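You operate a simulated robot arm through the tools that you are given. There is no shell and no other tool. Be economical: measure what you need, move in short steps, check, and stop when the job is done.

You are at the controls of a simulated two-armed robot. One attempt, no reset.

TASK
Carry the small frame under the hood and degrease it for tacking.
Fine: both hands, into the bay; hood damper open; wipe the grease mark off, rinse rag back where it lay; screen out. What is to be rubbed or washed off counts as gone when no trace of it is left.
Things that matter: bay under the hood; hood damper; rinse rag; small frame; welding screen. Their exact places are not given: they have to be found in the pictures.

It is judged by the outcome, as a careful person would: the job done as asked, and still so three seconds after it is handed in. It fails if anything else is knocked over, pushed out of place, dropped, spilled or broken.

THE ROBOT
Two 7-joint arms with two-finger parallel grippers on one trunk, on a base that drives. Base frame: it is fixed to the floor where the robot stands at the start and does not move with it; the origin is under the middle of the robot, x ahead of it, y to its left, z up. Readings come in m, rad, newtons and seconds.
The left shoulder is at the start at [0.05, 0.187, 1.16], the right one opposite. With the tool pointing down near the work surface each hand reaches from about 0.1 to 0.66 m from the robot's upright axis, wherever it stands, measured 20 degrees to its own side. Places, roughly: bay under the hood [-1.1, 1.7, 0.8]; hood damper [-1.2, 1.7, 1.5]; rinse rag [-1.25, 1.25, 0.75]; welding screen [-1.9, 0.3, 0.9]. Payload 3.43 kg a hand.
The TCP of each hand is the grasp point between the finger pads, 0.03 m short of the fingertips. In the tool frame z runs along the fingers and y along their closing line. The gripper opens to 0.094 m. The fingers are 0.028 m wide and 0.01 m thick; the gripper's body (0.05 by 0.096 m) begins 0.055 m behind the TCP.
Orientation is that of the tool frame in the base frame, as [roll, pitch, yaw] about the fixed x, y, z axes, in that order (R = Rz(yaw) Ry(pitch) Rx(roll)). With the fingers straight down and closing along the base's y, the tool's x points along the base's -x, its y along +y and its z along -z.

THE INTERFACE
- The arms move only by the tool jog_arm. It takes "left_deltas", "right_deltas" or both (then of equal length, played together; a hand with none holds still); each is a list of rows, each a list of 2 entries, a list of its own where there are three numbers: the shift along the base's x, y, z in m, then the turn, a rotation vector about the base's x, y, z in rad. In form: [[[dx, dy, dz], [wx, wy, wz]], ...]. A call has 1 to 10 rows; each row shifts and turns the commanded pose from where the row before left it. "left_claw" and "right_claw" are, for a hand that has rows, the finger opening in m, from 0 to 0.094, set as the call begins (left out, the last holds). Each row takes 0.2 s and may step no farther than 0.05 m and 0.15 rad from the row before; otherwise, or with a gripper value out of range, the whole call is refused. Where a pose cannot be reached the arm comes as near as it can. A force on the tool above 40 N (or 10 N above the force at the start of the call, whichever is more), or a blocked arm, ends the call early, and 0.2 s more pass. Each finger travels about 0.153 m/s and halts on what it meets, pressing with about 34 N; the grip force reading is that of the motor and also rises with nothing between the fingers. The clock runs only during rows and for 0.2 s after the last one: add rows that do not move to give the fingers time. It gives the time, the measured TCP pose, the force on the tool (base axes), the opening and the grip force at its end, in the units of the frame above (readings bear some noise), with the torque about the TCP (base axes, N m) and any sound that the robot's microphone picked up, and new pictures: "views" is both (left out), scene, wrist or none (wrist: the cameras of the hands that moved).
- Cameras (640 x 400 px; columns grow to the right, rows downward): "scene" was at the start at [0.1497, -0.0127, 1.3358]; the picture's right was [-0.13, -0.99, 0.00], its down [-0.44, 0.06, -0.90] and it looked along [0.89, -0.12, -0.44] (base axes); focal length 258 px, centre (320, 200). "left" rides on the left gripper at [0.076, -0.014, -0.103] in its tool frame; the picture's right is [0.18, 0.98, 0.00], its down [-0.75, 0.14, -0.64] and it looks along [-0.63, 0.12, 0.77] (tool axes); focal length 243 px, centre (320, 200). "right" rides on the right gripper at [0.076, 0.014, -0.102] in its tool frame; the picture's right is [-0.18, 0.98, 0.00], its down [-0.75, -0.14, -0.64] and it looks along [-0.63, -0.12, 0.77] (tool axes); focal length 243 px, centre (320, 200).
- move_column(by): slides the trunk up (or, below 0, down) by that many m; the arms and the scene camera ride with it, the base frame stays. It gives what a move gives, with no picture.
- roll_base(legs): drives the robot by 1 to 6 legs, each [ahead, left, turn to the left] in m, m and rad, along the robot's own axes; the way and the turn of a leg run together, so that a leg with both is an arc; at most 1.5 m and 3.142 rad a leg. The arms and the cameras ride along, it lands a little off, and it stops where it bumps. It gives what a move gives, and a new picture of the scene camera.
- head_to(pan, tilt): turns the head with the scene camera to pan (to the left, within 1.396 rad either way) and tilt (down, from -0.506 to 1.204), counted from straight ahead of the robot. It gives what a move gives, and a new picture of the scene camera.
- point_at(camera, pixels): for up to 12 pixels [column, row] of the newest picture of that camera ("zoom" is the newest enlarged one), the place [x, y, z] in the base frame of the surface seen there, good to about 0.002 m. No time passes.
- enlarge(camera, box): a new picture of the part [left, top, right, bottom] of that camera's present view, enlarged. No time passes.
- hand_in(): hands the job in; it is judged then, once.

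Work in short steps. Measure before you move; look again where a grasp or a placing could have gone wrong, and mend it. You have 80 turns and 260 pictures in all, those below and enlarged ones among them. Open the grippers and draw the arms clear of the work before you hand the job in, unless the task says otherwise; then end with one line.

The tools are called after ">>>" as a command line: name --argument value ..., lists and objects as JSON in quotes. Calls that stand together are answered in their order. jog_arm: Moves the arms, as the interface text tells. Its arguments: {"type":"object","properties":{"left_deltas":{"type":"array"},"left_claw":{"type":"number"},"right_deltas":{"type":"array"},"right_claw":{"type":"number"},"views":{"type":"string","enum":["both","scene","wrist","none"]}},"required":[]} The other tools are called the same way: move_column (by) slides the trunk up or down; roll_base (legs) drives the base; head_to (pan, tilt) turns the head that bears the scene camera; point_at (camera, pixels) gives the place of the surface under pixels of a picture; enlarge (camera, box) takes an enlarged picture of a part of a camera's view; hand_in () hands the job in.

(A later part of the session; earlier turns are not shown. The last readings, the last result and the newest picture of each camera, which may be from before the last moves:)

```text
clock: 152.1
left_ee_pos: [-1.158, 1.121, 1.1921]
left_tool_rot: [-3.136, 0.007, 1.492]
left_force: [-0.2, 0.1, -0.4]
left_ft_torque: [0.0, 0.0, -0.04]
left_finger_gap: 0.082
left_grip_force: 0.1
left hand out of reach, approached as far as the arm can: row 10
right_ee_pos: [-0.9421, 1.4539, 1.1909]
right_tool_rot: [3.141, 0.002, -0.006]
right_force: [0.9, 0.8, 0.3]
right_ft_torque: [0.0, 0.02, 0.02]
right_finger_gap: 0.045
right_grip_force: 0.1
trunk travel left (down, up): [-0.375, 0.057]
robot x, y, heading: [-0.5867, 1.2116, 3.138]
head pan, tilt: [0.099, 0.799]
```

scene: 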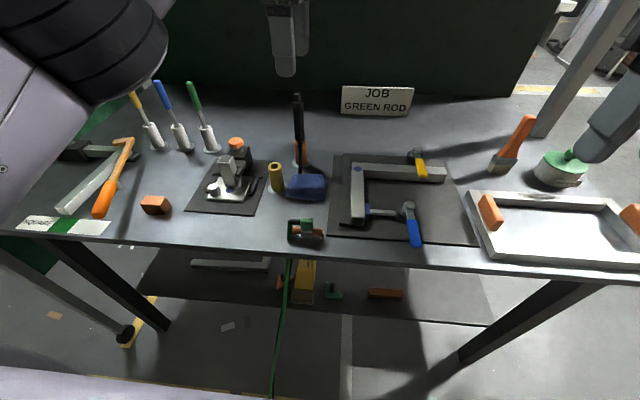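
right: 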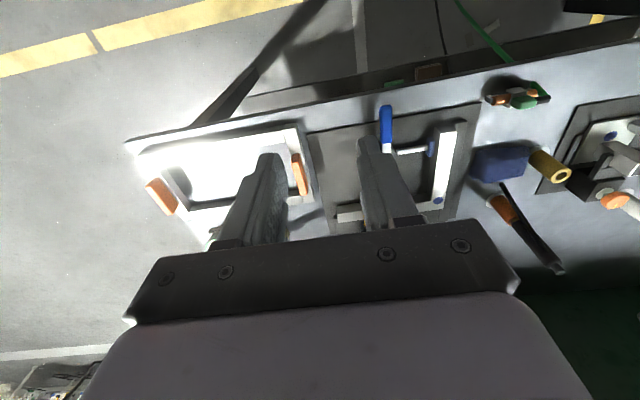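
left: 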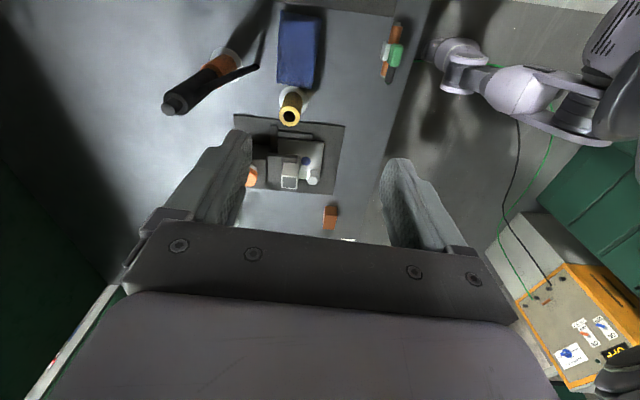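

Reach is tight up here but better lower. I descend toward (-1.19, 1.13, 0.98).

>>> jog_arm --left_deltas '[[[0, 0.002, -0.045], [0, 0, 0]], [[-0.005, 0.002, -0.045], [0, 0, 0]], [[-0.008, 0.002, -0.045], [0, 0, 0.026]], [[-0.009, 0.002, -0.04], [0, 0, 0.026]], [[-0.01, 0.001, -0.037], [0, 0, 0.026]]]' --views "both"

>>> enlarge --camera "scene" --box '[250, 120, 370, 220]'

```text
clock: 153.3
left_ee_pos: [-1.1886, 1.1298, 0.9802]
left_tool_rot: [-3.138, 0.004, 1.573]
left_force: [0.1, -0.7, -0.3]
left_ft_torque: [-0.02, 0.03, 0.0]
left_finger_gap: 0.0817
left_grip_force: 0.2
right_ee_pos: [-0.9421, 1.4538, 1.1911]
right_tool_rot: [3.141, 0.002, -0.003]
right_force: [0.2, 0.6, -0.5]
right_ft_torque: [0.03, -0.03, 0.0]
right_finger_gap: 0.0451
right_grip_force: 0.1
trunk travel left (down, up): [-0.375, 0.057]
robot x, y, heading: [-0.5901, 1.208, 3.132]
head pan, tilt: [0.099, 0.799]
```

scene: 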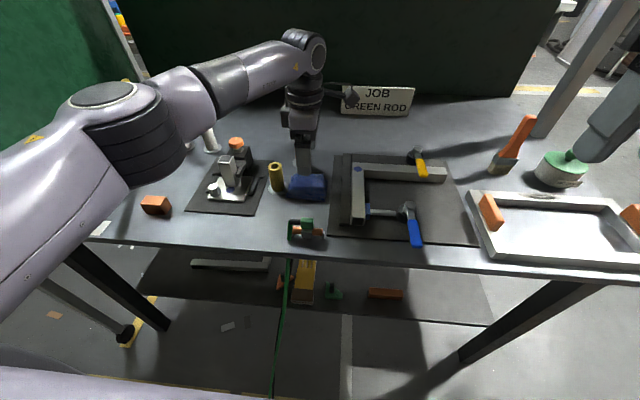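
left: 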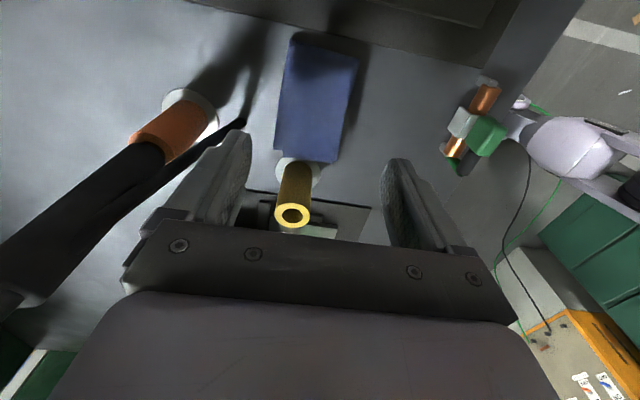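

```text
4.00 times, centred on (310, 170) of scene
```

zoom: 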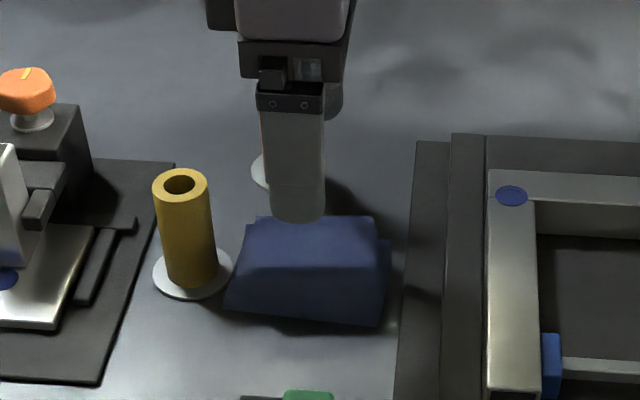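

>>> point_at --camera "left" --pixels '[[285, 50], [357, 62], [275, 150], [338, 162], [288, 145], [330, 155], [240, 125], [130, 180], [60, 240], [20, 290], [20, 240]]'

```text
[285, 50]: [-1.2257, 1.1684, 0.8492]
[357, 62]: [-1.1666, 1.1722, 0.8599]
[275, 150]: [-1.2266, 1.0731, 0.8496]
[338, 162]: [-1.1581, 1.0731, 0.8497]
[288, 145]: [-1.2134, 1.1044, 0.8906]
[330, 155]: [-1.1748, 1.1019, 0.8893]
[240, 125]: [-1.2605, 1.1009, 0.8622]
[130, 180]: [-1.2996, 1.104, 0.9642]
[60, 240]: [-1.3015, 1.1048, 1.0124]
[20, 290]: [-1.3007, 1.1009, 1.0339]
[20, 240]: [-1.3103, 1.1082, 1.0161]
```

Rag centre ≈(-1.194, 1.124), 63 mm deep. Adjust and descend to TCP z 0.888, then close.

>>> jog_arm --left_deltas '[[[-0.005, -0.005, 0], [0, 0, 0]], [[0, 0, -0.03], [0, 0, 0]], [[0, 0, -0.03], [0, 0, 0]], [[0, 0, -0.03], [0, 0, 0]], [[0, 0, 0], [0, 0, 0]]]' --views "none"

>>> jog_arm --left_deltas '[[[0, 0, 0], [0, 0, 0]], [[0, 0, 0], [0, 0, 0]], [[0, 0, 0], [0, 0, 0]]]' --left_claw 0.0 --views "both"

```text
clock: 154.5
left_ee_pos: [-1.1932, 1.1252, 0.8904]
left_tool_rot: [-3.138, 0.004, 1.572]
left_force: [1.2, -0.5, 0.7]
left_ft_torque: [-0.02, -0.01, -0.02]
left_finger_gap: 0.0821
left_grip_force: 0.1
right_ee_pos: [-0.9421, 1.4546, 1.1923]
right_tool_rot: [-3.141, 0.002, -0.003]
right_force: [0.8, 0.6, -0.3]
right_ft_torque: [0.0, -0.03, 0.0]
right_finger_gap: 0.0448
right_grip_force: 0.1
trunk travel left (down, up): [-0.375, 0.057]
robot x, y, heading: [-0.5867, 1.2082, 3.134]
head pan, tilt: [0.099, 0.799]
```

```text
clock: 155.3
left_ee_pos: [-1.1921, 1.1249, 0.8904]
left_tool_rot: [-3.137, 0.003, 1.572]
left_force: [0.1, 0.6, 0.8]
left_ft_torque: [-0.01, 0.02, 0.0]
left_finger_gap: 0.0595
left_grip_force: 33.9
right_ee_pos: [-0.9429, 1.452, 1.1902]
right_tool_rot: [-3.139, 0.003, -0.004]
right_force: [-0.2, 0.1, 0.7]
right_ft_torque: [-0.02, 0.02, 0.03]
right_finger_gap: 0.0449
right_grip_force: 0.1
trunk travel left (down, up): [-0.375, 0.057]
robot x, y, heading: [-0.5884, 1.2103, 3.134]
head pan, tilt: [0.099, 0.799]
```

scene: 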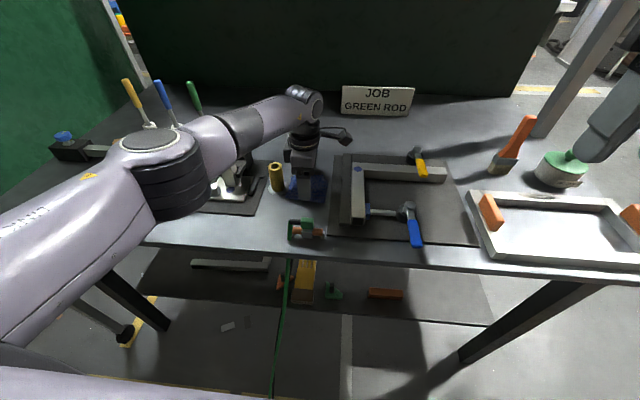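
left: 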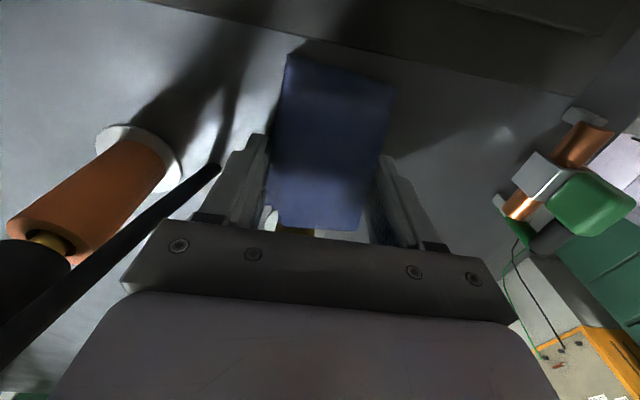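

Rag gripped (gap 60 mm) at TCP (-1.1925, 1.125, 0.8904). Lift 0.17 m and check.

>>> jog_arm --left_deltas '[[[0, 0, 0.03], [0, 0, 0]], [[0, 0, 0.04], [0, 0, 0]], [[0, 0, 0.05], [0, 0, 0]], [[0, 0, 0.05], [0, 0, 0]], [[0, 0, 0], [0, 0, 0]]]' --views "both"

```text
clock: 156.5
left_ee_pos: [-1.1909, 1.1243, 1.0615]
left_tool_rot: [-3.141, 0.003, 1.572]
left_force: [-0.2, -0.5, 0.1]
left_ft_torque: [-0.03, -0.01, -0.01]
left_finger_gap: 0.0594
left_grip_force: 34.0
right_ee_pos: [-0.9426, 1.4522, 1.191]
right_tool_rot: [-3.138, 0.002, -0.003]
right_force: [0.1, 0.5, 1.0]
right_ft_torque: [0.0, -0.03, -0.02]
right_finger_gap: 0.0452
right_grip_force: 0.0
trunk travel left (down, up): [-0.375, 0.057]
robot x, y, heading: [-0.5883, 1.2075, 3.134]
head pan, tilt: [0.099, 0.799]
```

scene: 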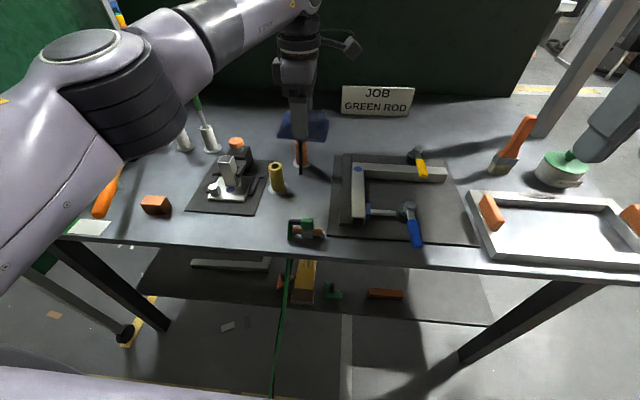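
left: 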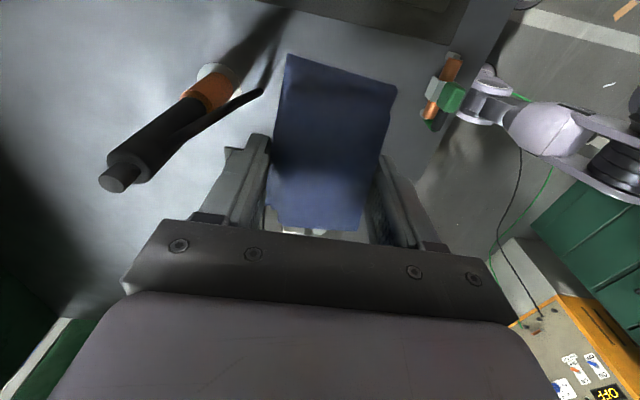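

Rag held. I strafe right 0.53 m to bring it over the frame's back rail.

>>> roll_base --legs '[[0, -0.53, 0]]'

>>> head_to --pan 0.0 --tilt 0.8

>>> enlarge --camera "scene" --box '[200, 100, 440, 250]'

```text
clock: 161.6
left_ee_pos: [-1.1882, 1.6522, 1.0615]
left_tool_rot: [-3.139, 0.004, 1.564]
left_force: [0.1, 0.8, -0.1]
left_ft_torque: [-0.02, -0.02, 0.01]
left_finger_gap: 0.0592
left_grip_force: 34.2
right_ee_pos: [-0.9348, 1.9792, 1.1903]
right_tool_rot: [-3.141, 0.002, -0.012]
right_force: [0.0, -0.3, -1.1]
right_ft_torque: [0.01, 0.01, 0.01]
right_finger_gap: 0.0449
right_grip_force: 0.1
trunk travel left (down, up): [-0.375, 0.057]
robot x, y, heading: [-0.5847, 1.7301, 3.128]
head pan, tilt: [0.099, 0.799]
```

scene: 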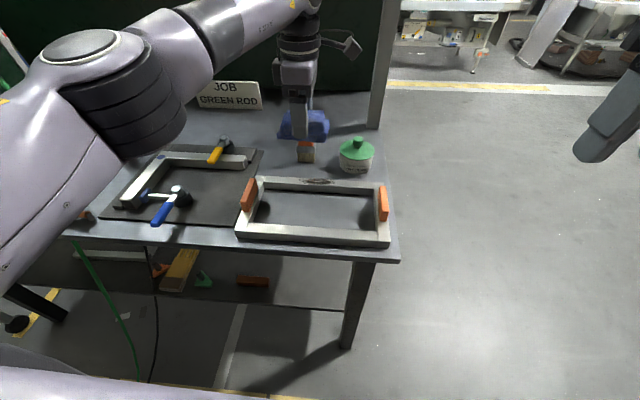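

```text
clock: 162.2
left_ee_pos: [-1.1861, 1.6515, 1.0617]
left_tool_rot: [-3.138, 0.003, 1.563]
left_force: [-0.8, -0.6, -0.1]
left_ft_torque: [0.01, -0.02, -0.02]
left_finger_gap: 0.0595
left_grip_force: 34.1
right_ee_pos: [-0.9339, 1.9789, 1.19]
right_tool_rot: [-3.14, 0.001, -0.012]
right_force: [0.6, -0.5, -0.1]
right_ft_torque: [0.03, 0.02, -0.01]
right_finger_gap: 0.0452
right_grip_force: 0.1
trunk travel left (down, up): [-0.375, 0.057]
robot x, y, heading: [-0.5814, 1.7306, 3.121]
head pan, tilt: [0.0, 0.799]
```

scene: 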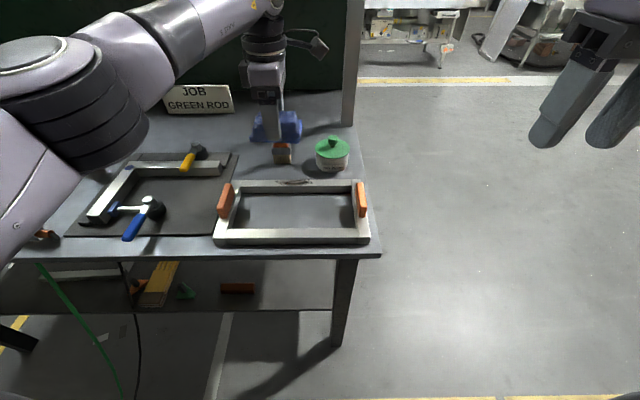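

```text
2.67 times, centred on (320, 175) of scene
```

zoom: 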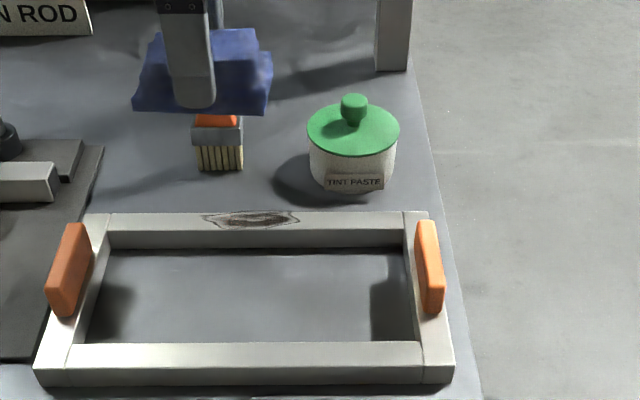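

>>> point_at --camera "zoom" --pixels '[[207, 218], [297, 218], [250, 213], [255, 226], [218, 165], [218, 125], [350, 185], [353, 100], [350, 150], [95, 216], [405, 215], [250, 240]]'

>>> point_at --camera "left" --pixels '[[200, 60]]'

>>> enlarge --camera "left" --box '[0, 0, 640, 400]'

```text
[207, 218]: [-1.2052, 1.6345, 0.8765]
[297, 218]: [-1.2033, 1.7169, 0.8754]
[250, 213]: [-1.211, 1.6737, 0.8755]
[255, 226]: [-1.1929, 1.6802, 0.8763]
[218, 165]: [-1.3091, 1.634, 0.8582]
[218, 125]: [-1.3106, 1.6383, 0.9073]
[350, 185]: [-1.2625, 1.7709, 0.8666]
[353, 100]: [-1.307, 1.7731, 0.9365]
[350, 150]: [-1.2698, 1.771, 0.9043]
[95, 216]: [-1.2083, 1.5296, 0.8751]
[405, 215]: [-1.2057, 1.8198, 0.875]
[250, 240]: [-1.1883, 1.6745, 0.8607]
```

```text
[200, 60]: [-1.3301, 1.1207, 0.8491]
```

```text
1.00 times, centred on (320, 200) of left (not enlarged: the box is as wide or as high as the picture)
```

zoom: 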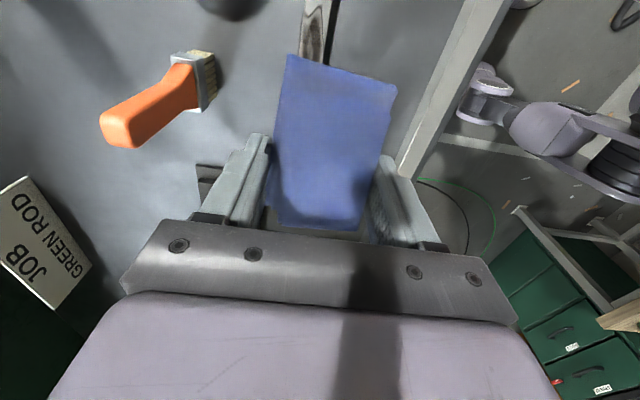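

Mark: y 1.634–1.718, rail x -1.188 to -1.213. I lower the rag onto the rail (contact TCP z≈0.916).

>>> jog_arm --left_deltas '[[[-0.01, 0.01, -0.04], [0, 0, 0]], [[0, 0.01, -0.04], [0, 0, 0]], [[0, 0, -0.04], [0, 0, 0]], [[0, 0, -0.02], [0, 0, 0]], [[0, 0, -0.005], [0, 0, 0]], [[0, 0, -0.003], [0, 0, 0]], [[0, 0, 0], [0, 0, 0]]]' --views "both"

```text
clock: 163.8
left_ee_pos: [-1.1893, 1.6693, 0.9135]
left_tool_rot: [-3.135, 0.004, 1.563]
left_force: [0.8, -0.6, 11.4]
left_ft_torque: [-0.01, 0.0, -0.01]
left_finger_gap: 0.0596
left_grip_force: 34.1
left hand out of reach, approached as far as the arm can: row 3
right_ee_pos: [-0.9345, 1.9775, 1.1914]
right_tool_rot: [-3.141, 0.002, -0.013]
right_force: [0.2, -0.7, -0.3]
right_ft_torque: [0.01, 0.0, 0.03]
right_finger_gap: 0.0451
right_grip_force: 0.0
trunk travel left (down, up): [-0.375, 0.057]
robot x, y, heading: [-0.5848, 1.7323, 3.126]
head pan, tilt: [0.0, 0.799]
```

scene: 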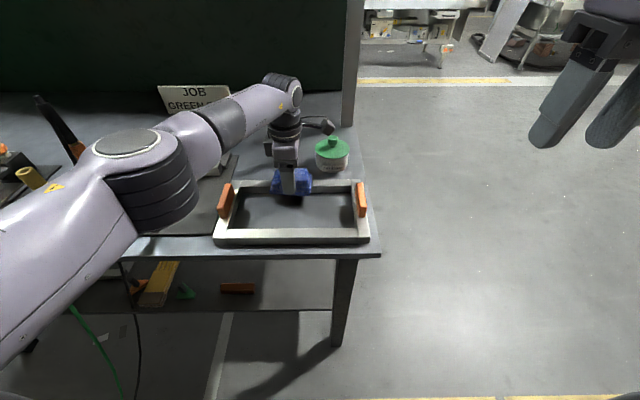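
left: 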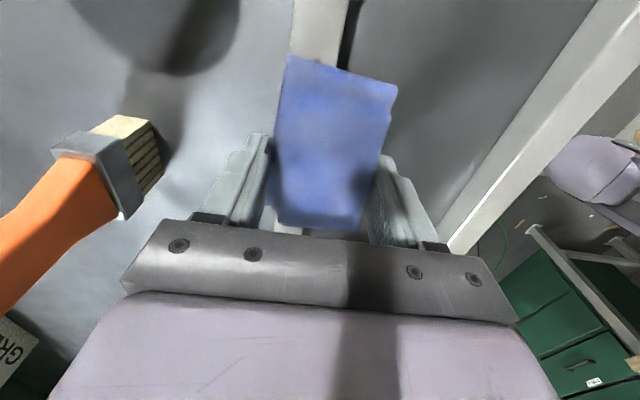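

Contact 11 N. Now wipe back and forth in y with small x shifts.

>>> jog_arm --left_deltas '[[[0, 0.025, 0], [0, 0, 0]], [[0, 0.025, 0], [0, 0, 0]], [[0, -0.035, 0], [0, 0, 0]], [[0, -0.035, 0], [0, 0, 0]], [[-0.005, -0.03, 0], [0, 0, 0]], [[0, 0.035, 0], [0, 0, 0]], [[0, 0.035, 0], [0, 0, 0]], [[0, 0.03, 0], [0, 0, 0]], [[0.005, -0.025, 0], [0, 0, 0]], [[0, -0.025, 0], [0, 0, 0]]]' --views "none"

>>> jog_arm --left_deltas '[[[0, 0.025, 0], [0, 0, 0]], [[0, 0.025, 0], [0, 0, 0]], [[0, -0.035, 0], [0, 0, 0]], [[0, -0.035, 0], [0, 0, 0]], [[0, -0.03, 0], [0, 0, 0]], [[0, 0.025, 0], [0, 0, 0]], [[0, 0.025, 0], [0, 0, 0]], [[0, 0, 0.04], [0, 0, 0]], [[0, -0.01, 0.05], [0, 0, 0]], [[0.03, -0.03, 0.02], [0, 0, 0]]]' --views "scene"

>>> enlarge --camera "scene" --box '[200, 130, 400, 255]'

```text
clock: 166.2
left_ee_pos: [-1.1792, 1.706, 0.9242]
left_tool_rot: [-3.131, -0.001, 1.61]
left_force: [-0.6, 0.3, -1.5]
left_ft_torque: [0.01, -0.01, -0.01]
left_finger_gap: 0.0594
left_grip_force: 34.0
left hand out of reach, approached as far as the arm can: row 1, 2, 3, 4, 5, 6, 7, 8, 9, 10
right_ee_pos: [-0.9359, 1.9786, 1.1909]
right_tool_rot: [-3.14, 0.003, -0.011]
right_force: [-0.3, -0.6, 0.1]
right_ft_torque: [0.02, -0.01, 0.0]
right_finger_gap: 0.0451
right_grip_force: 0.1
trunk travel left (down, up): [-0.375, 0.057]
robot x, y, heading: [-0.5816, 1.7321, 3.123]
head pan, tilt: [0.0, 0.799]
stopped in row 10 (left hand): the arm was blocked; the commanded pose is now the measured one
```

```text
refused: row 9 steps farther than a row can; nothing moved
```

```text
3.20 times, centred on (300, 192) of scene
```

zoom: 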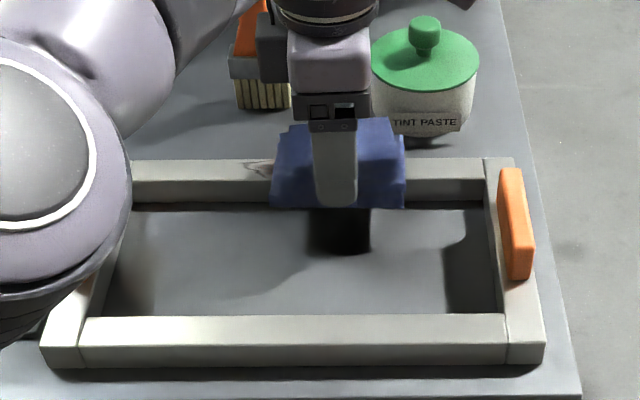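

The arm is at its reach limit here. I lift, then move the base right 0.13 and ahead 0.04 to gain reach.

>>> jog_arm --left_deltas '[[[0, 0, 0.03], [0, 0, 0]], [[0, 0, 0.03], [0, 0, 0]], [[0.01, -0.02, 0.03], [0, 0, 0]], [[0.02, -0.03, 0.01], [0, 0, 0]], [[0.02, -0.04, 0], [0, 0, 0]], [[0.02, -0.04, 0], [0, 0, 0]]]' --views "none"

>>> roll_base --legs '[[0.04, -0.13, 0.015]]'

>>> enlarge --camera "scene" --box '[130, 130, 370, 280]'

```text
clock: 167.6
left_ee_pos: [-1.1793, 1.7085, 0.9938]
left_tool_rot: [-3.13, 0.0, 1.617]
left_force: [-0.6, 0.5, 0.2]
left_ft_torque: [-0.01, 0.03, 0.02]
left_finger_gap: 0.0594
left_grip_force: 34.5
left hand out of reach, approached as far as the arm can: row 3, 4, 5, 6
right_ee_pos: [-0.9347, 1.9783, 1.1907]
right_tool_rot: [-3.141, 0.002, -0.014]
right_force: [-0.4, 0.0, 0.9]
right_ft_torque: [-0.01, 0.03, -0.01]
right_finger_gap: 0.0452
right_grip_force: 0.2
trunk travel left (down, up): [-0.375, 0.057]
robot x, y, heading: [-0.5824, 1.7299, 3.127]
head pan, tilt: [0.0, 0.799]
```

```text
clock: 169.4
left_ee_pos: [-1.2169, 1.8286, 0.994]
left_tool_rot: [-3.131, -0.001, 1.635]
left_force: [-0.1, -0.5, -0.6]
left_ft_torque: [-0.02, -0.04, 0.0]
left_finger_gap: 0.0594
left_grip_force: 34.4
right_ee_pos: [-0.9785, 2.1042, 1.1894]
right_tool_rot: [-3.141, 0.002, 0.004]
right_force: [-0.6, 0.1, -0.2]
right_ft_torque: [-0.03, 0.0, -0.03]
right_finger_gap: 0.045
right_grip_force: 0.0
trunk travel left (down, up): [-0.375, 0.057]
robot x, y, heading: [-0.625, 1.8648, -3.134]
head pan, tilt: [0.0, 0.799]
```

scene: 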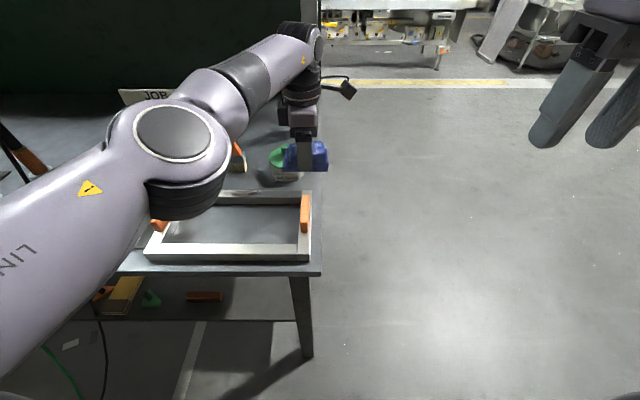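

```text
2.67 times, centred on (250, 205) of scene
```

zoom: 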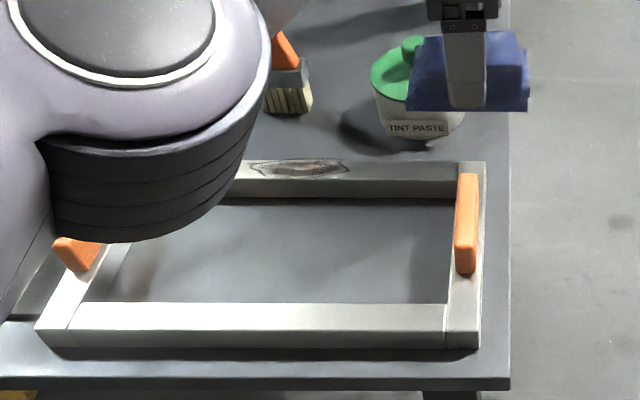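

I check the left elbow's height above the frame, since it may have been what blocked.

>>> point_at --camera "scene" --pixels '[[175, 130], [190, 205], [215, 195], [150, 110], [220, 90], [40, 240], [100, 170], [250, 65]]'

```text
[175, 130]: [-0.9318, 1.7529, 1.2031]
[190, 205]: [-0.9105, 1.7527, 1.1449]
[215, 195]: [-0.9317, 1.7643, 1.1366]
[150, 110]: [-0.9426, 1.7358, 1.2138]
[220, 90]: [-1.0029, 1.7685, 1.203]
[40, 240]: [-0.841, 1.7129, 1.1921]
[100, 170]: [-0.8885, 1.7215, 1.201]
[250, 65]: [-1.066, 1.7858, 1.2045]
```

Elbow is ≥1.13, no conflict. I move the rag back over the mark.

>>> jog_arm --left_deltas '[[[0.02, -0.03, 0], [0, 0, 0]], [[0, -0.04, 0], [0, 0, -0.03]], [[0, -0.04, 0], [0, 0, -0.03]], [[0, -0.04, 0], [0, 0, 0]], [[0, 0, 0], [0, 0, 0]]]' --views "scene"

>>> enlarge --camera "scene" --box '[130, 130, 370, 280]'

```text
clock: 170.6
left_ee_pos: [-1.2181, 1.8321, 0.9973]
left_tool_rot: [-3.125, -0.008, 1.61]
left_force: [-0.5, 0.6, -1.1]
left_ft_torque: [-0.04, -0.05, 0.01]
left_finger_gap: 0.0596
left_grip_force: 34.0
left hand out of reach, approached as far as the arm can: row 1, 2, 3, 4
right_ee_pos: [-0.9776, 2.1034, 1.1908]
right_tool_rot: [3.14, 0.002, 0.004]
right_force: [-0.1, 0.6, -0.2]
right_ft_torque: [0.0, 0.01, 0.0]
right_finger_gap: 0.0452
right_grip_force: 0.1
trunk travel left (down, up): [-0.375, 0.057]
robot x, y, heading: [-0.6229, 1.8657, -3.137]
head pan, tilt: [0.0, 0.799]
```

scene: 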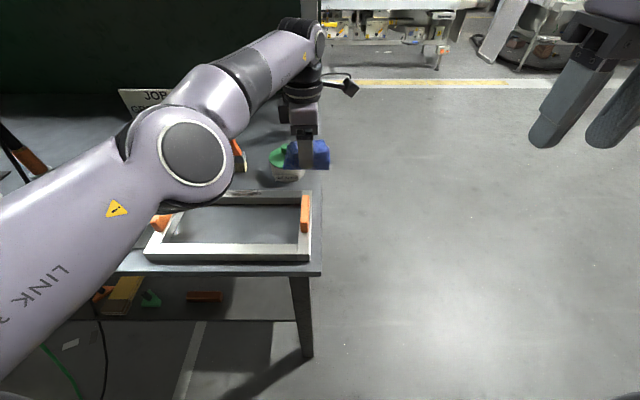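

```text
2.67 times, centred on (250, 205) of scene
```

zoom: 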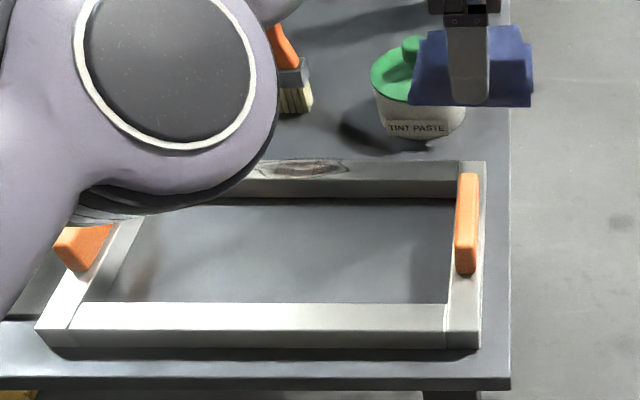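

The arm seems near a joint limit (wrist yaw). I try drawing in with some yaw relief and lift.

>>> jog_arm --left_deltas '[[[0.01, 0, 0.02], [0, 0, -0.1]], [[0.01, 0, 0.02], [0, 0, -0.1]], [[0.01, 0, 0.02], [0, 0, -0.1]], [[0.01, -0.01, 0.01], [0, 0, -0.1]], [[0.01, -0.01, 0], [0, 0, -0.1]], [[0, 0, 0], [0, 0, 0]]]' --views "scene"

```text
clock: 172.0
left_ee_pos: [-1.2086, 1.831, 1.0747]
left_tool_rot: [-3.123, -0.011, 1.111]
left_force: [-0.9, 0.3, -0.2]
left_ft_torque: [-0.04, -0.02, 0.04]
left_finger_gap: 0.0594
left_grip_force: 34.1
left hand out of reach, approached as far as the arm can: row 1, 2, 3, 4, 5
right_ee_pos: [-0.9787, 2.104, 1.1905]
right_tool_rot: [-3.138, 0.002, 0.006]
right_force: [-1.6, -0.6, -0.5]
right_ft_torque: [-0.01, -0.01, -0.02]
right_finger_gap: 0.0452
right_grip_force: 0.1
trunk travel left (down, up): [-0.375, 0.057]
robot x, y, heading: [-0.6236, 1.8623, -3.138]
head pan, tilt: [0.0, 0.799]
```

scene: 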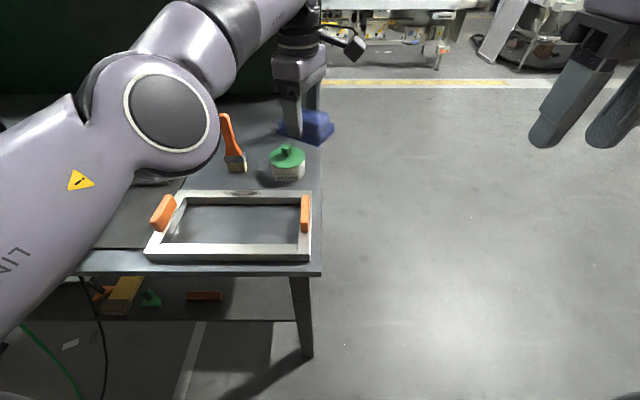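

z and yaw respond but x/y don't. I test small moves: +x only, higher up.

>>> jog_arm --left_deltas '[[[0, 0, 0.03], [0, 0, -0.1]], [[0, 0, 0.03], [0, 0, -0.1]], [[0.02, 0, 0.03], [0, 0, -0.1]], [[0.03, 0, 0.02], [0, 0, -0.1]], [[0.03, 0, 0.0], [0, 0, -0.1]], [[0.03, 0, 0], [0, 0, -0.1]], [[0.03, 0, 0], [0, 0, -0.1]]]' --views "none"

>>> jog_arm --left_deltas '[[[0, -0.03, 0], [0, 0, 0]], [[0, -0.03, 0], [0, 0, 0]], [[0, -0.03, 0], [0, 0, 0]], [[0, -0.03, 0], [0, 0, 0]]]' --views "scene"

```text
clock: 173.6
left_ee_pos: [-1.0458, 1.8484, 1.1751]
left_tool_rot: [-3.13, -0.001, 0.373]
left_force: [0.0, -0.1, -0.9]
left_ft_torque: [0.02, 0.0, 0.02]
left_finger_gap: 0.0597
left_grip_force: 33.9
left hand out of reach, approached as far as the arm can: row 1, 2
right_ee_pos: [-0.9773, 2.1042, 1.1902]
right_tool_rot: [-3.139, 0.003, 0.005]
right_force: [-0.1, 0.1, 0.0]
right_ft_torque: [-0.01, 0.02, -0.01]
right_finger_gap: 0.0447
right_grip_force: 0.1
trunk travel left (down, up): [-0.375, 0.057]
robot x, y, heading: [-0.6225, 1.8626, -3.139]
head pan, tilt: [0.0, 0.799]
```

```text
clock: 174.6
left_ee_pos: [-1.0463, 1.7278, 1.1759]
left_tool_rot: [-3.132, -0.003, 0.375]
left_force: [0.4, -0.6, -0.4]
left_ft_torque: [0.06, -0.01, 0.01]
left_finger_gap: 0.0594
left_grip_force: 33.9
right_ee_pos: [-0.9781, 2.1039, 1.1908]
right_tool_rot: [-3.14, 0.003, 0.002]
right_force: [-0.3, 0.0, -0.6]
right_ft_torque: [0.02, 0.0, 0.03]
right_finger_gap: 0.0451
right_grip_force: 0.0
trunk travel left (down, up): [-0.375, 0.057]
robot x, y, heading: [-0.6182, 1.8625, -3.141]
head pan, tilt: [0.0, 0.799]
```

scene: 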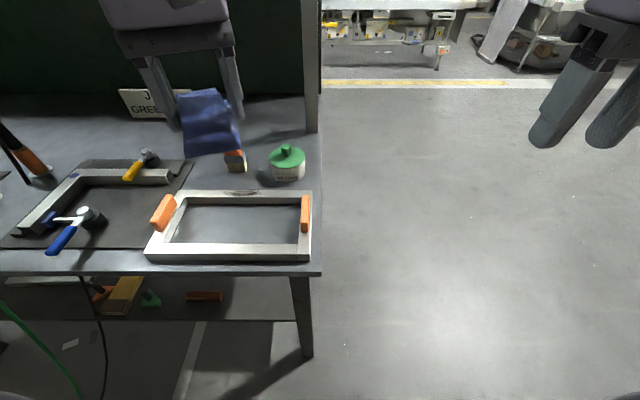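

Freed. With yaw ≈0 and the base here, the pose is natural; I bring the rag over the mark with yaw 0.

>>> jog_arm --left_deltas '[[[-0.03, -0.01, -0.03], [0, 0, -0.125]], [[-0.03, -0.01, -0.03], [0, 0, -0.125]], [[-0.03, -0.01, -0.03], [0, 0, -0.125]], [[-0.03, -0.012, -0.03], [0, 0, 0]], [[-0.027, -0.01, -0.035], [0, 0, 0]], [[0, 0, -0.04], [0, 0, 0]], [[0, 0, -0.04], [0, 0, 0]], [[0, 0, 0], [0, 0, 0]]]' --views "both"

>>> enlarge --camera "scene" --box '[130, 130, 370, 280]'

```text
clock: 176.4
left_ee_pos: [-1.1945, 1.6749, 0.9408]
left_tool_rot: [-3.135, -0.002, 0.0]
left_force: [0.5, -0.3, 0.0]
left_ft_torque: [0.04, -0.03, -0.01]
left_finger_gap: 0.0598
left_grip_force: 34.3
right_ee_pos: [-0.9784, 2.1034, 1.1894]
right_tool_rot: [-3.141, 0.003, 0.004]
right_force: [-0.2, 0.2, 0.3]
right_ft_torque: [0.05, 0.01, 0.04]
right_finger_gap: 0.045
right_grip_force: 0.1
trunk travel left (down, up): [-0.375, 0.057]
robot x, y, heading: [-0.6208, 1.8638, -3.141]
head pan, tilt: [0.0, 0.799]
```

scene: 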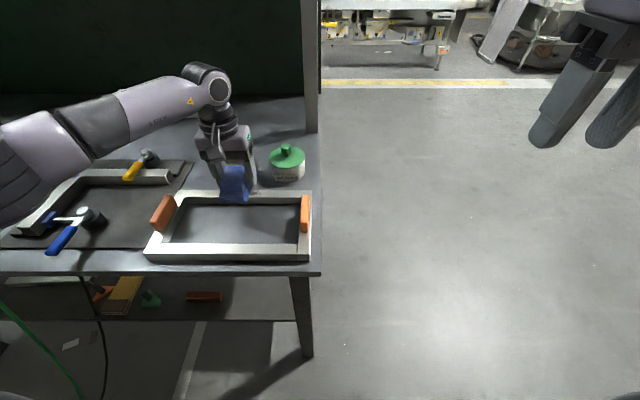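
left: 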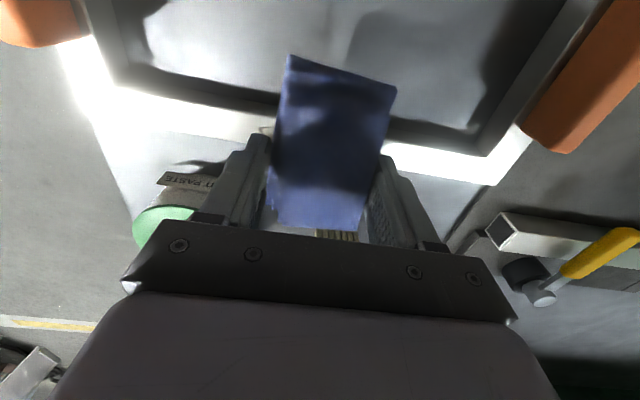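

```text
2.67 times, centred on (250, 205) of scene
```

zoom: 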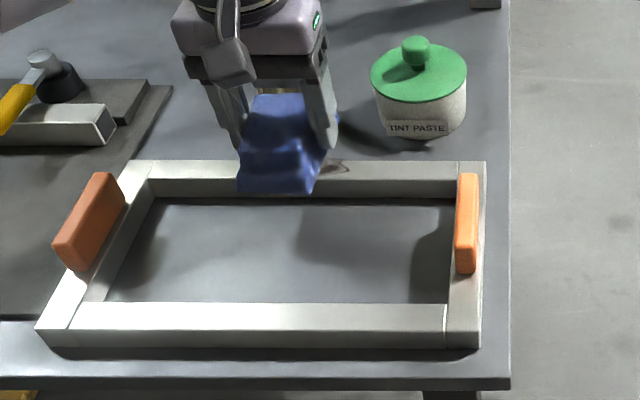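

Rag is above the mark, pose is good. I press down and wipe along y.

>>> jog_arm --left_deltas '[[[0.003, 0, -0.02], [0, 0, 0]], [[0, 0, -0.007], [0, 0, 0]], [[0, 0.025, 0], [0, 0, 0]], [[0, 0.025, 0], [0, 0, 0]], [[0, -0.035, 0], [0, 0, 0]], [[0, -0.035, 0], [0, 0, 0]], [[0, -0.035, 0], [0, 0, 0]], [[0, 0.035, 0], [0, 0, 0]], [[0, 0.035, 0], [0, 0, 0]], [[0, 0.035, 0], [0, 0, 0]]]' --views "none"

>>> jog_arm --left_deltas '[[[0, -0.035, 0], [0, 0, 0]], [[0, -0.035, 0], [0, 0, 0]], [[0, -0.035, 0], [0, 0, 0]], [[-0.005, 0.035, 0], [0, 0, 0]], [[0, 0.035, 0], [0, 0, 0]], [[0, 0.035, 0], [0, 0, 0]], [[0.012, -0.035, 0], [0, 0, 0]], [[0, -0.035, 0], [0, 0, 0]], [[0, -0.035, 0], [0, 0, 0]], [[0, 0, 0.04], [0, 0, 0]]]' --views "scene"

>>> enlarge --camera "scene" --box '[170, 160, 330, 270]'

```text
clock: 178.6
left_ee_pos: [-1.1912, 1.7291, 0.9161]
left_tool_rot: [-3.134, 0.002, 0.001]
left_force: [-1.2, -8.2, 23.7]
left_ft_torque: [-0.46, 0.27, 0.04]
left_finger_gap: 0.0593
left_grip_force: 33.9
right_ee_pos: [-0.9757, 2.1033, 1.1925]
right_tool_rot: [3.141, 0.004, 0.003]
right_force: [0.8, -0.2, -0.9]
right_ft_torque: [-0.01, -0.02, 0.03]
right_finger_gap: 0.0452
right_grip_force: 0.0
trunk travel left (down, up): [-0.375, 0.057]
robot x, y, heading: [-0.6234, 1.863, -3.139]
head pan, tilt: [0.0, 0.799]
```

```text
clock: 180.8
left_ee_pos: [-1.1847, 1.6225, 0.9489]
left_tool_rot: [-3.137, -0.005, 0.001]
left_force: [0.1, -0.4, -0.5]
left_ft_torque: [0.0, 0.03, -0.01]
left_finger_gap: 0.0594
left_grip_force: 34.1
right_ee_pos: [-0.9777, 2.1045, 1.1906]
right_tool_rot: [3.142, 0.004, 0.003]
right_force: [0.6, 0.6, 0.3]
right_ft_torque: [-0.01, 0.01, 0.01]
right_finger_gap: 0.0451
right_grip_force: 0.1
trunk travel left (down, up): [-0.375, 0.057]
robot x, y, heading: [-0.6237, 1.8622, -3.142]
head pan, tilt: [0.0, 0.799]
```

scene: 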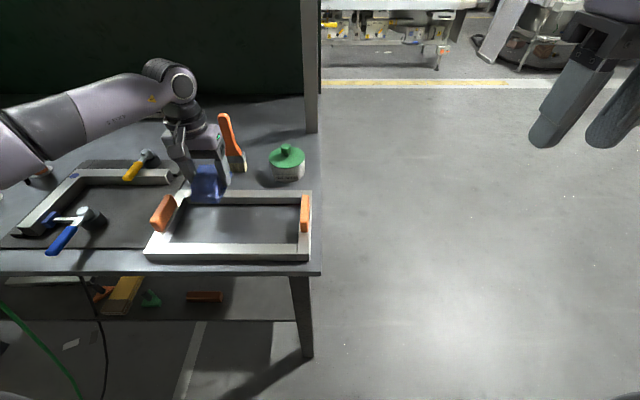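

```text
3.64 times, centred on (250, 215) of scene
```

zoom: 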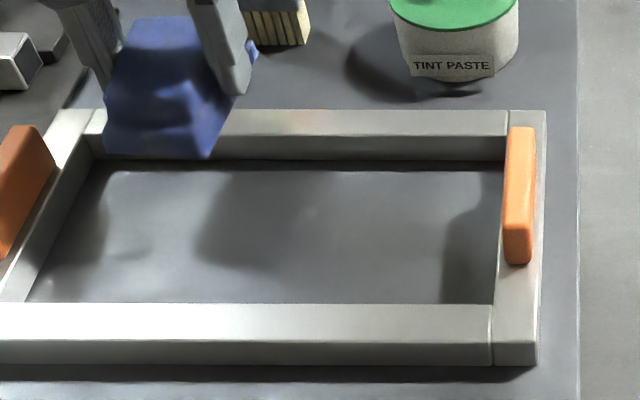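

The rail looks clean where visible. I lift the rag higher and inspect the whole rail.

>>> jog_arm --left_deltas '[[[0, 0, 0.045], [0, 0, 0]], [[0, 0, 0.045], [0, 0, 0]], [[0.02, 0, 0.04], [0, 0, 0]], [[0.03, -0.03, 0.02], [0, 0, 0]], [[0.03, -0.03, 0.0], [0, 0, 0]]]' --views "scene"

>>> enlarge --camera "scene" --box '[190, 175, 290, 225]'

>>> enlarge --camera "left" --box '[100, 0, 500, 240]'

```text
clock: 182.0
left_ee_pos: [-1.1016, 1.5607, 1.1036]
left_tool_rot: [-3.133, -0.002, -0.001]
left_force: [0.2, -0.6, -0.1]
left_ft_torque: [0.0, 0.01, -0.01]
left_finger_gap: 0.0596
left_grip_force: 34.0
right_ee_pos: [-0.9775, 2.103, 1.1923]
right_tool_rot: [-3.141, 0.001, 0.003]
right_force: [0.4, -1.1, -0.3]
right_ft_torque: [0.01, 0.0, 0.04]
right_finger_gap: 0.0451
right_grip_force: 0.1
trunk travel left (down, up): [-0.375, 0.057]
robot x, y, heading: [-0.6217, 1.8646, -3.139]
head pan, tilt: [0.0, 0.799]
```

scene: 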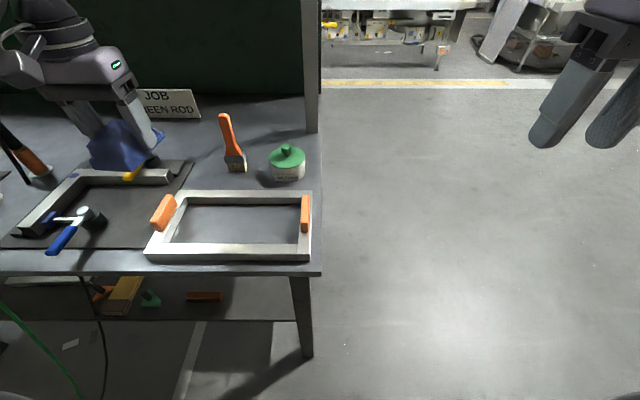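

```text
6.40 times, centred on (240, 200) of scene
```

zoom: 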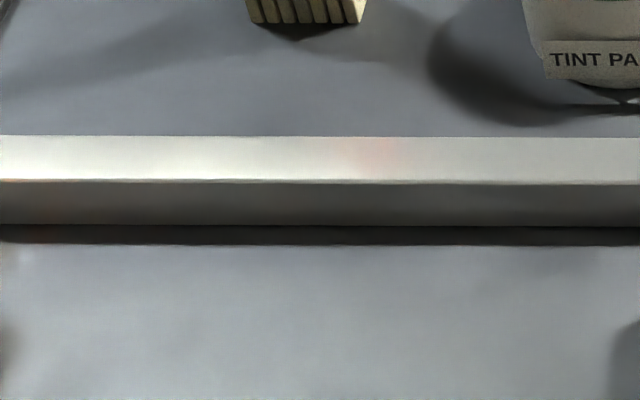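

```text
1.60 times, centred on (300, 120) of left
```

zoom: 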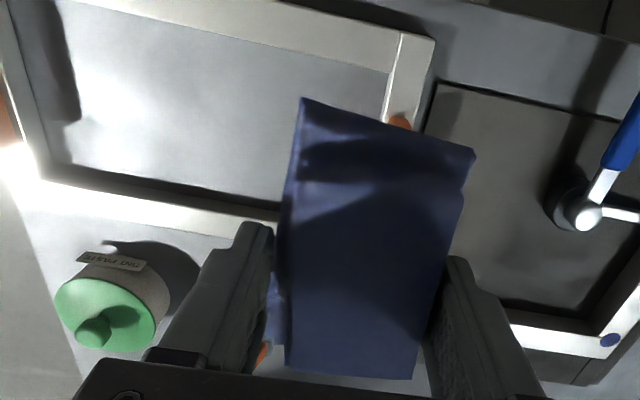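

Rail is fully clean. I bring the hand inward and yaw it back to +1.57 before returning the rag.

>>> jog_arm --left_deltas '[[[0, 0.022, 0.01], [0, 0, 0.15]], [[0, 0.022, 0.01], [0, 0, 0.15]], [[0, 0.022, 0.01], [0, 0, 0.15]], [[0, 0.022, 0], [0, 0, 0.15]], [[0, 0.022, 0], [0, 0, 0.15]], [[0, 0.022, 0], [0, 0, 0.15]], [[0, 0.022, 0], [0, 0, 0.15]], [[0, 0.022, 0], [0, 0, 0.15]], [[0, 0.022, 0], [0, 0, 0.15]], [[0, 0.012, 0], [0, 0, 0.15]]]' --views "none"

>>> roll_base --legs '[[-0.03, 0.655, 0]]'

>>> head_to --pan 0.1 --tilt 0.8

```text
clock: 184.2
left_ee_pos: [-1.1049, 1.7719, 1.133]
left_tool_rot: [-3.133, -0.002, 1.5]
left_force: [-0.3, 0.4, -0.7]
left_ft_torque: [-0.01, -0.04, 0.01]
left_finger_gap: 0.0595
left_grip_force: 34.2
right_ee_pos: [-0.978, 2.1024, 1.1913]
right_tool_rot: [-3.141, 0.002, 0.003]
right_force: [0.6, 0.6, -0.3]
right_ft_torque: [0.02, -0.02, -0.02]
right_finger_gap: 0.045
right_grip_force: 0.0
trunk travel left (down, up): [-0.375, 0.057]
robot x, y, heading: [-0.6245, 1.8604, -3.138]
head pan, tilt: [0.0, 0.799]
```

```text
clock: 190.3
left_ee_pos: [-1.0697, 1.1238, 1.1324]
left_tool_rot: [-3.134, -0.002, 1.51]
left_force: [-0.5, 0.5, -0.6]
left_ft_torque: [-0.03, 0.0, -0.02]
left_finger_gap: 0.0595
left_grip_force: 33.7
right_ee_pos: [-0.9457, 1.4562, 1.1909]
right_tool_rot: [-3.14, 0.003, 0.015]
right_force: [0.5, 0.6, -0.6]
right_ft_torque: [0.05, 0.0, 0.05]
right_finger_gap: 0.045
right_grip_force: 0.0
trunk travel left (down, up): [-0.375, 0.057]
robot x, y, heading: [-0.5893, 1.2158, -3.131]
head pan, tilt: [0.0, 0.799]
```

scene: 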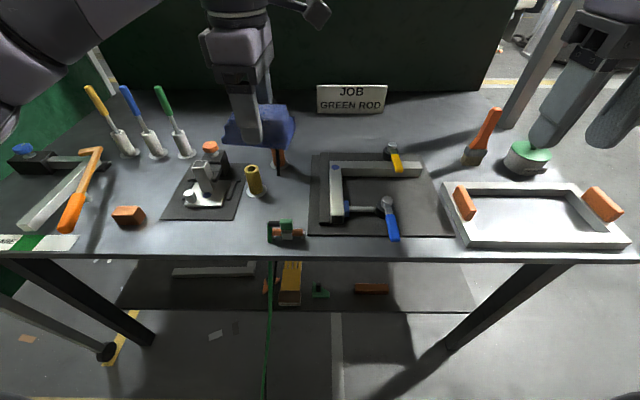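

```text
clock: 191.0
left_ee_pos: [-1.0704, 1.1239, 1.1318]
left_tool_rot: [-3.133, -0.002, 1.509]
left_force: [0.9, -0.9, 0.3]
left_ft_torque: [0.04, -0.03, 0.02]
left_finger_gap: 0.0596
left_grip_force: 34.4
right_ee_pos: [-0.9463, 1.4557, 1.19]
right_tool_rot: [-3.141, 0.002, 0.016]
right_force: [0.8, -0.4, -0.5]
right_ft_torque: [0.0, 0.0, -0.01]
right_finger_gap: 0.045
right_grip_force: 0.0
trunk travel left (down, up): [-0.375, 0.057]
robot x, y, heading: [-0.5871, 1.2179, -3.123]
head pan, tilt: [0.099, 0.799]
```

scene: 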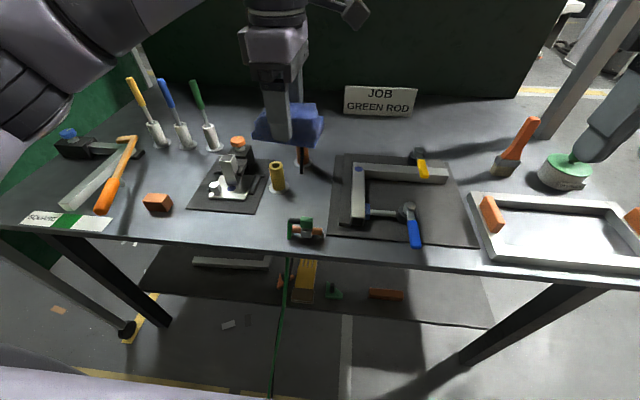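

Everything is in place. I move over the rag's original spot (TCP -1.1925, 1.125) and descend to z≈0.96.

>>> jog_arm --left_deltas '[[[-0.03, 0, -0.018], [0, 0, 0.016]], [[-0.03, 0, -0.018], [0, 0, 0.016]], [[-0.03, 0, -0.018], [0, 0, 0.016]], [[-0.032, 0.001, -0.018], [0, 0, 0.015]], [[0, 0, -0.04], [0, 0, 0]], [[0, 0, -0.04], [0, 0, 0]], [[0, 0, 0], [0, 0, 0]]]' --views "both"

```text
clock: 192.6
left_ee_pos: [-1.1919, 1.1244, 0.9772]
left_tool_rot: [-3.132, -0.001, 1.571]
left_force: [-0.9, 0.0, -1.1]
left_ft_torque: [-0.01, 0.01, -0.02]
left_finger_gap: 0.0593
left_grip_force: 34.1
right_ee_pos: [-0.9461, 1.4559, 1.191]
right_tool_rot: [-3.14, 0.002, 0.013]
right_force: [0.9, -1.1, -0.5]
right_ft_torque: [-0.02, -0.01, -0.02]
right_finger_gap: 0.045
right_grip_force: 0.1
trunk travel left (down, up): [-0.375, 0.057]
robot x, y, heading: [-0.5864, 1.2187, -3.126]
head pan, tilt: [0.099, 0.799]
```

scene: 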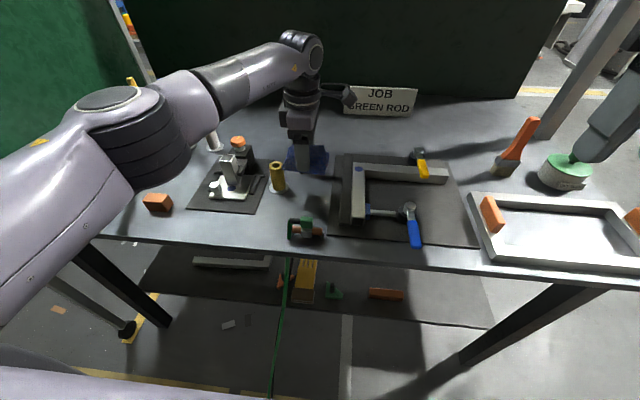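
left: 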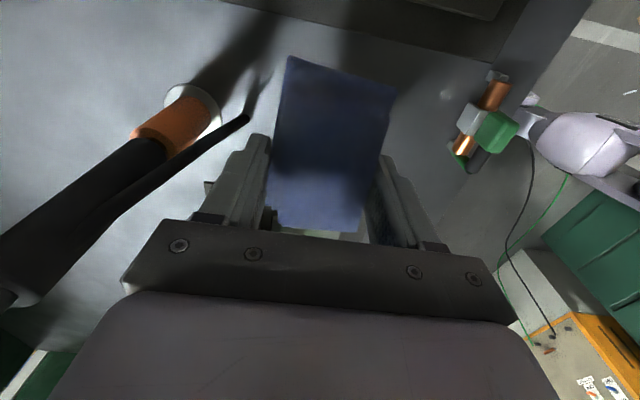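

Pose matches the pick pose; lower to TCP z≈0.891 and open.

>>> jog_arm --left_deltas '[[[0, 0, -0.03], [0, 0, 0]], [[0, 0, -0.03], [0, 0, 0]], [[0, 0, -0.02], [0, 0, 0]], [[0, 0, -0.006], [0, 0, 0]], [[0, 0, 0], [0, 0, 0]]]' --views "none"

>>> jog_arm --left_deltas '[[[0, 0, 0], [0, 0, 0]], [[0, 0, 0], [0, 0, 0]], [[0, 0, 0], [0, 0, 0]]]' --left_claw 0.08 --views "wrist"

```text
clock: 193.8
left_ee_pos: [-1.1926, 1.1226, 0.8949]
left_tool_rot: [-3.133, -0.001, 1.574]
left_force: [-0.1, -0.3, -0.9]
left_ft_torque: [0.03, -0.02, -0.02]
left_finger_gap: 0.0594
left_grip_force: 33.6
right_ee_pos: [-0.9467, 1.4564, 1.1899]
right_tool_rot: [3.141, 0.001, 0.014]
right_force: [-0.3, 0.1, 0.0]
right_ft_torque: [0.01, -0.02, 0.0]
right_finger_gap: 0.0451
right_grip_force: 0.1
trunk travel left (down, up): [-0.375, 0.057]
robot x, y, heading: [-0.5875, 1.2213, -3.126]
head pan, tilt: [0.099, 0.799]
```

```text
clock: 194.6
left_ee_pos: [-1.1917, 1.1239, 0.8934]
left_tool_rot: [-3.132, -0.002, 1.572]
left_force: [0.3, -0.1, 0.4]
left_ft_torque: [0.01, 0.0, 0.0]
left_finger_gap: 0.0797
left_grip_force: 0.1
right_ee_pos: [-0.9462, 1.4561, 1.1904]
right_tool_rot: [3.141, 0.001, 0.015]
right_force: [-0.2, -0.8, -1.0]
right_ft_torque: [0.01, 0.03, 0.0]
right_finger_gap: 0.0452
right_grip_force: 0.2
trunk travel left (down, up): [-0.375, 0.057]
robot x, y, heading: [-0.5879, 1.219, -3.127]
head pan, tilt: [0.099, 0.799]
5 turns are left
```

left: 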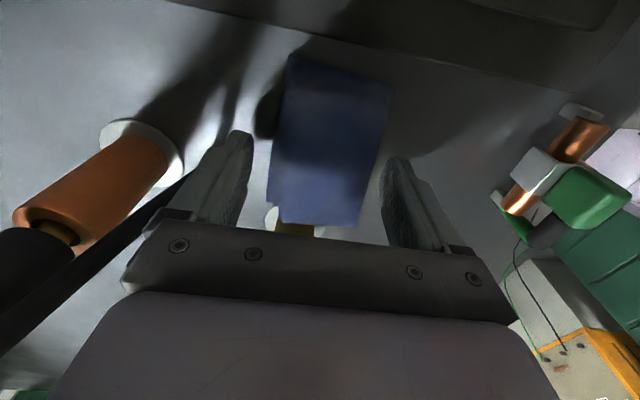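

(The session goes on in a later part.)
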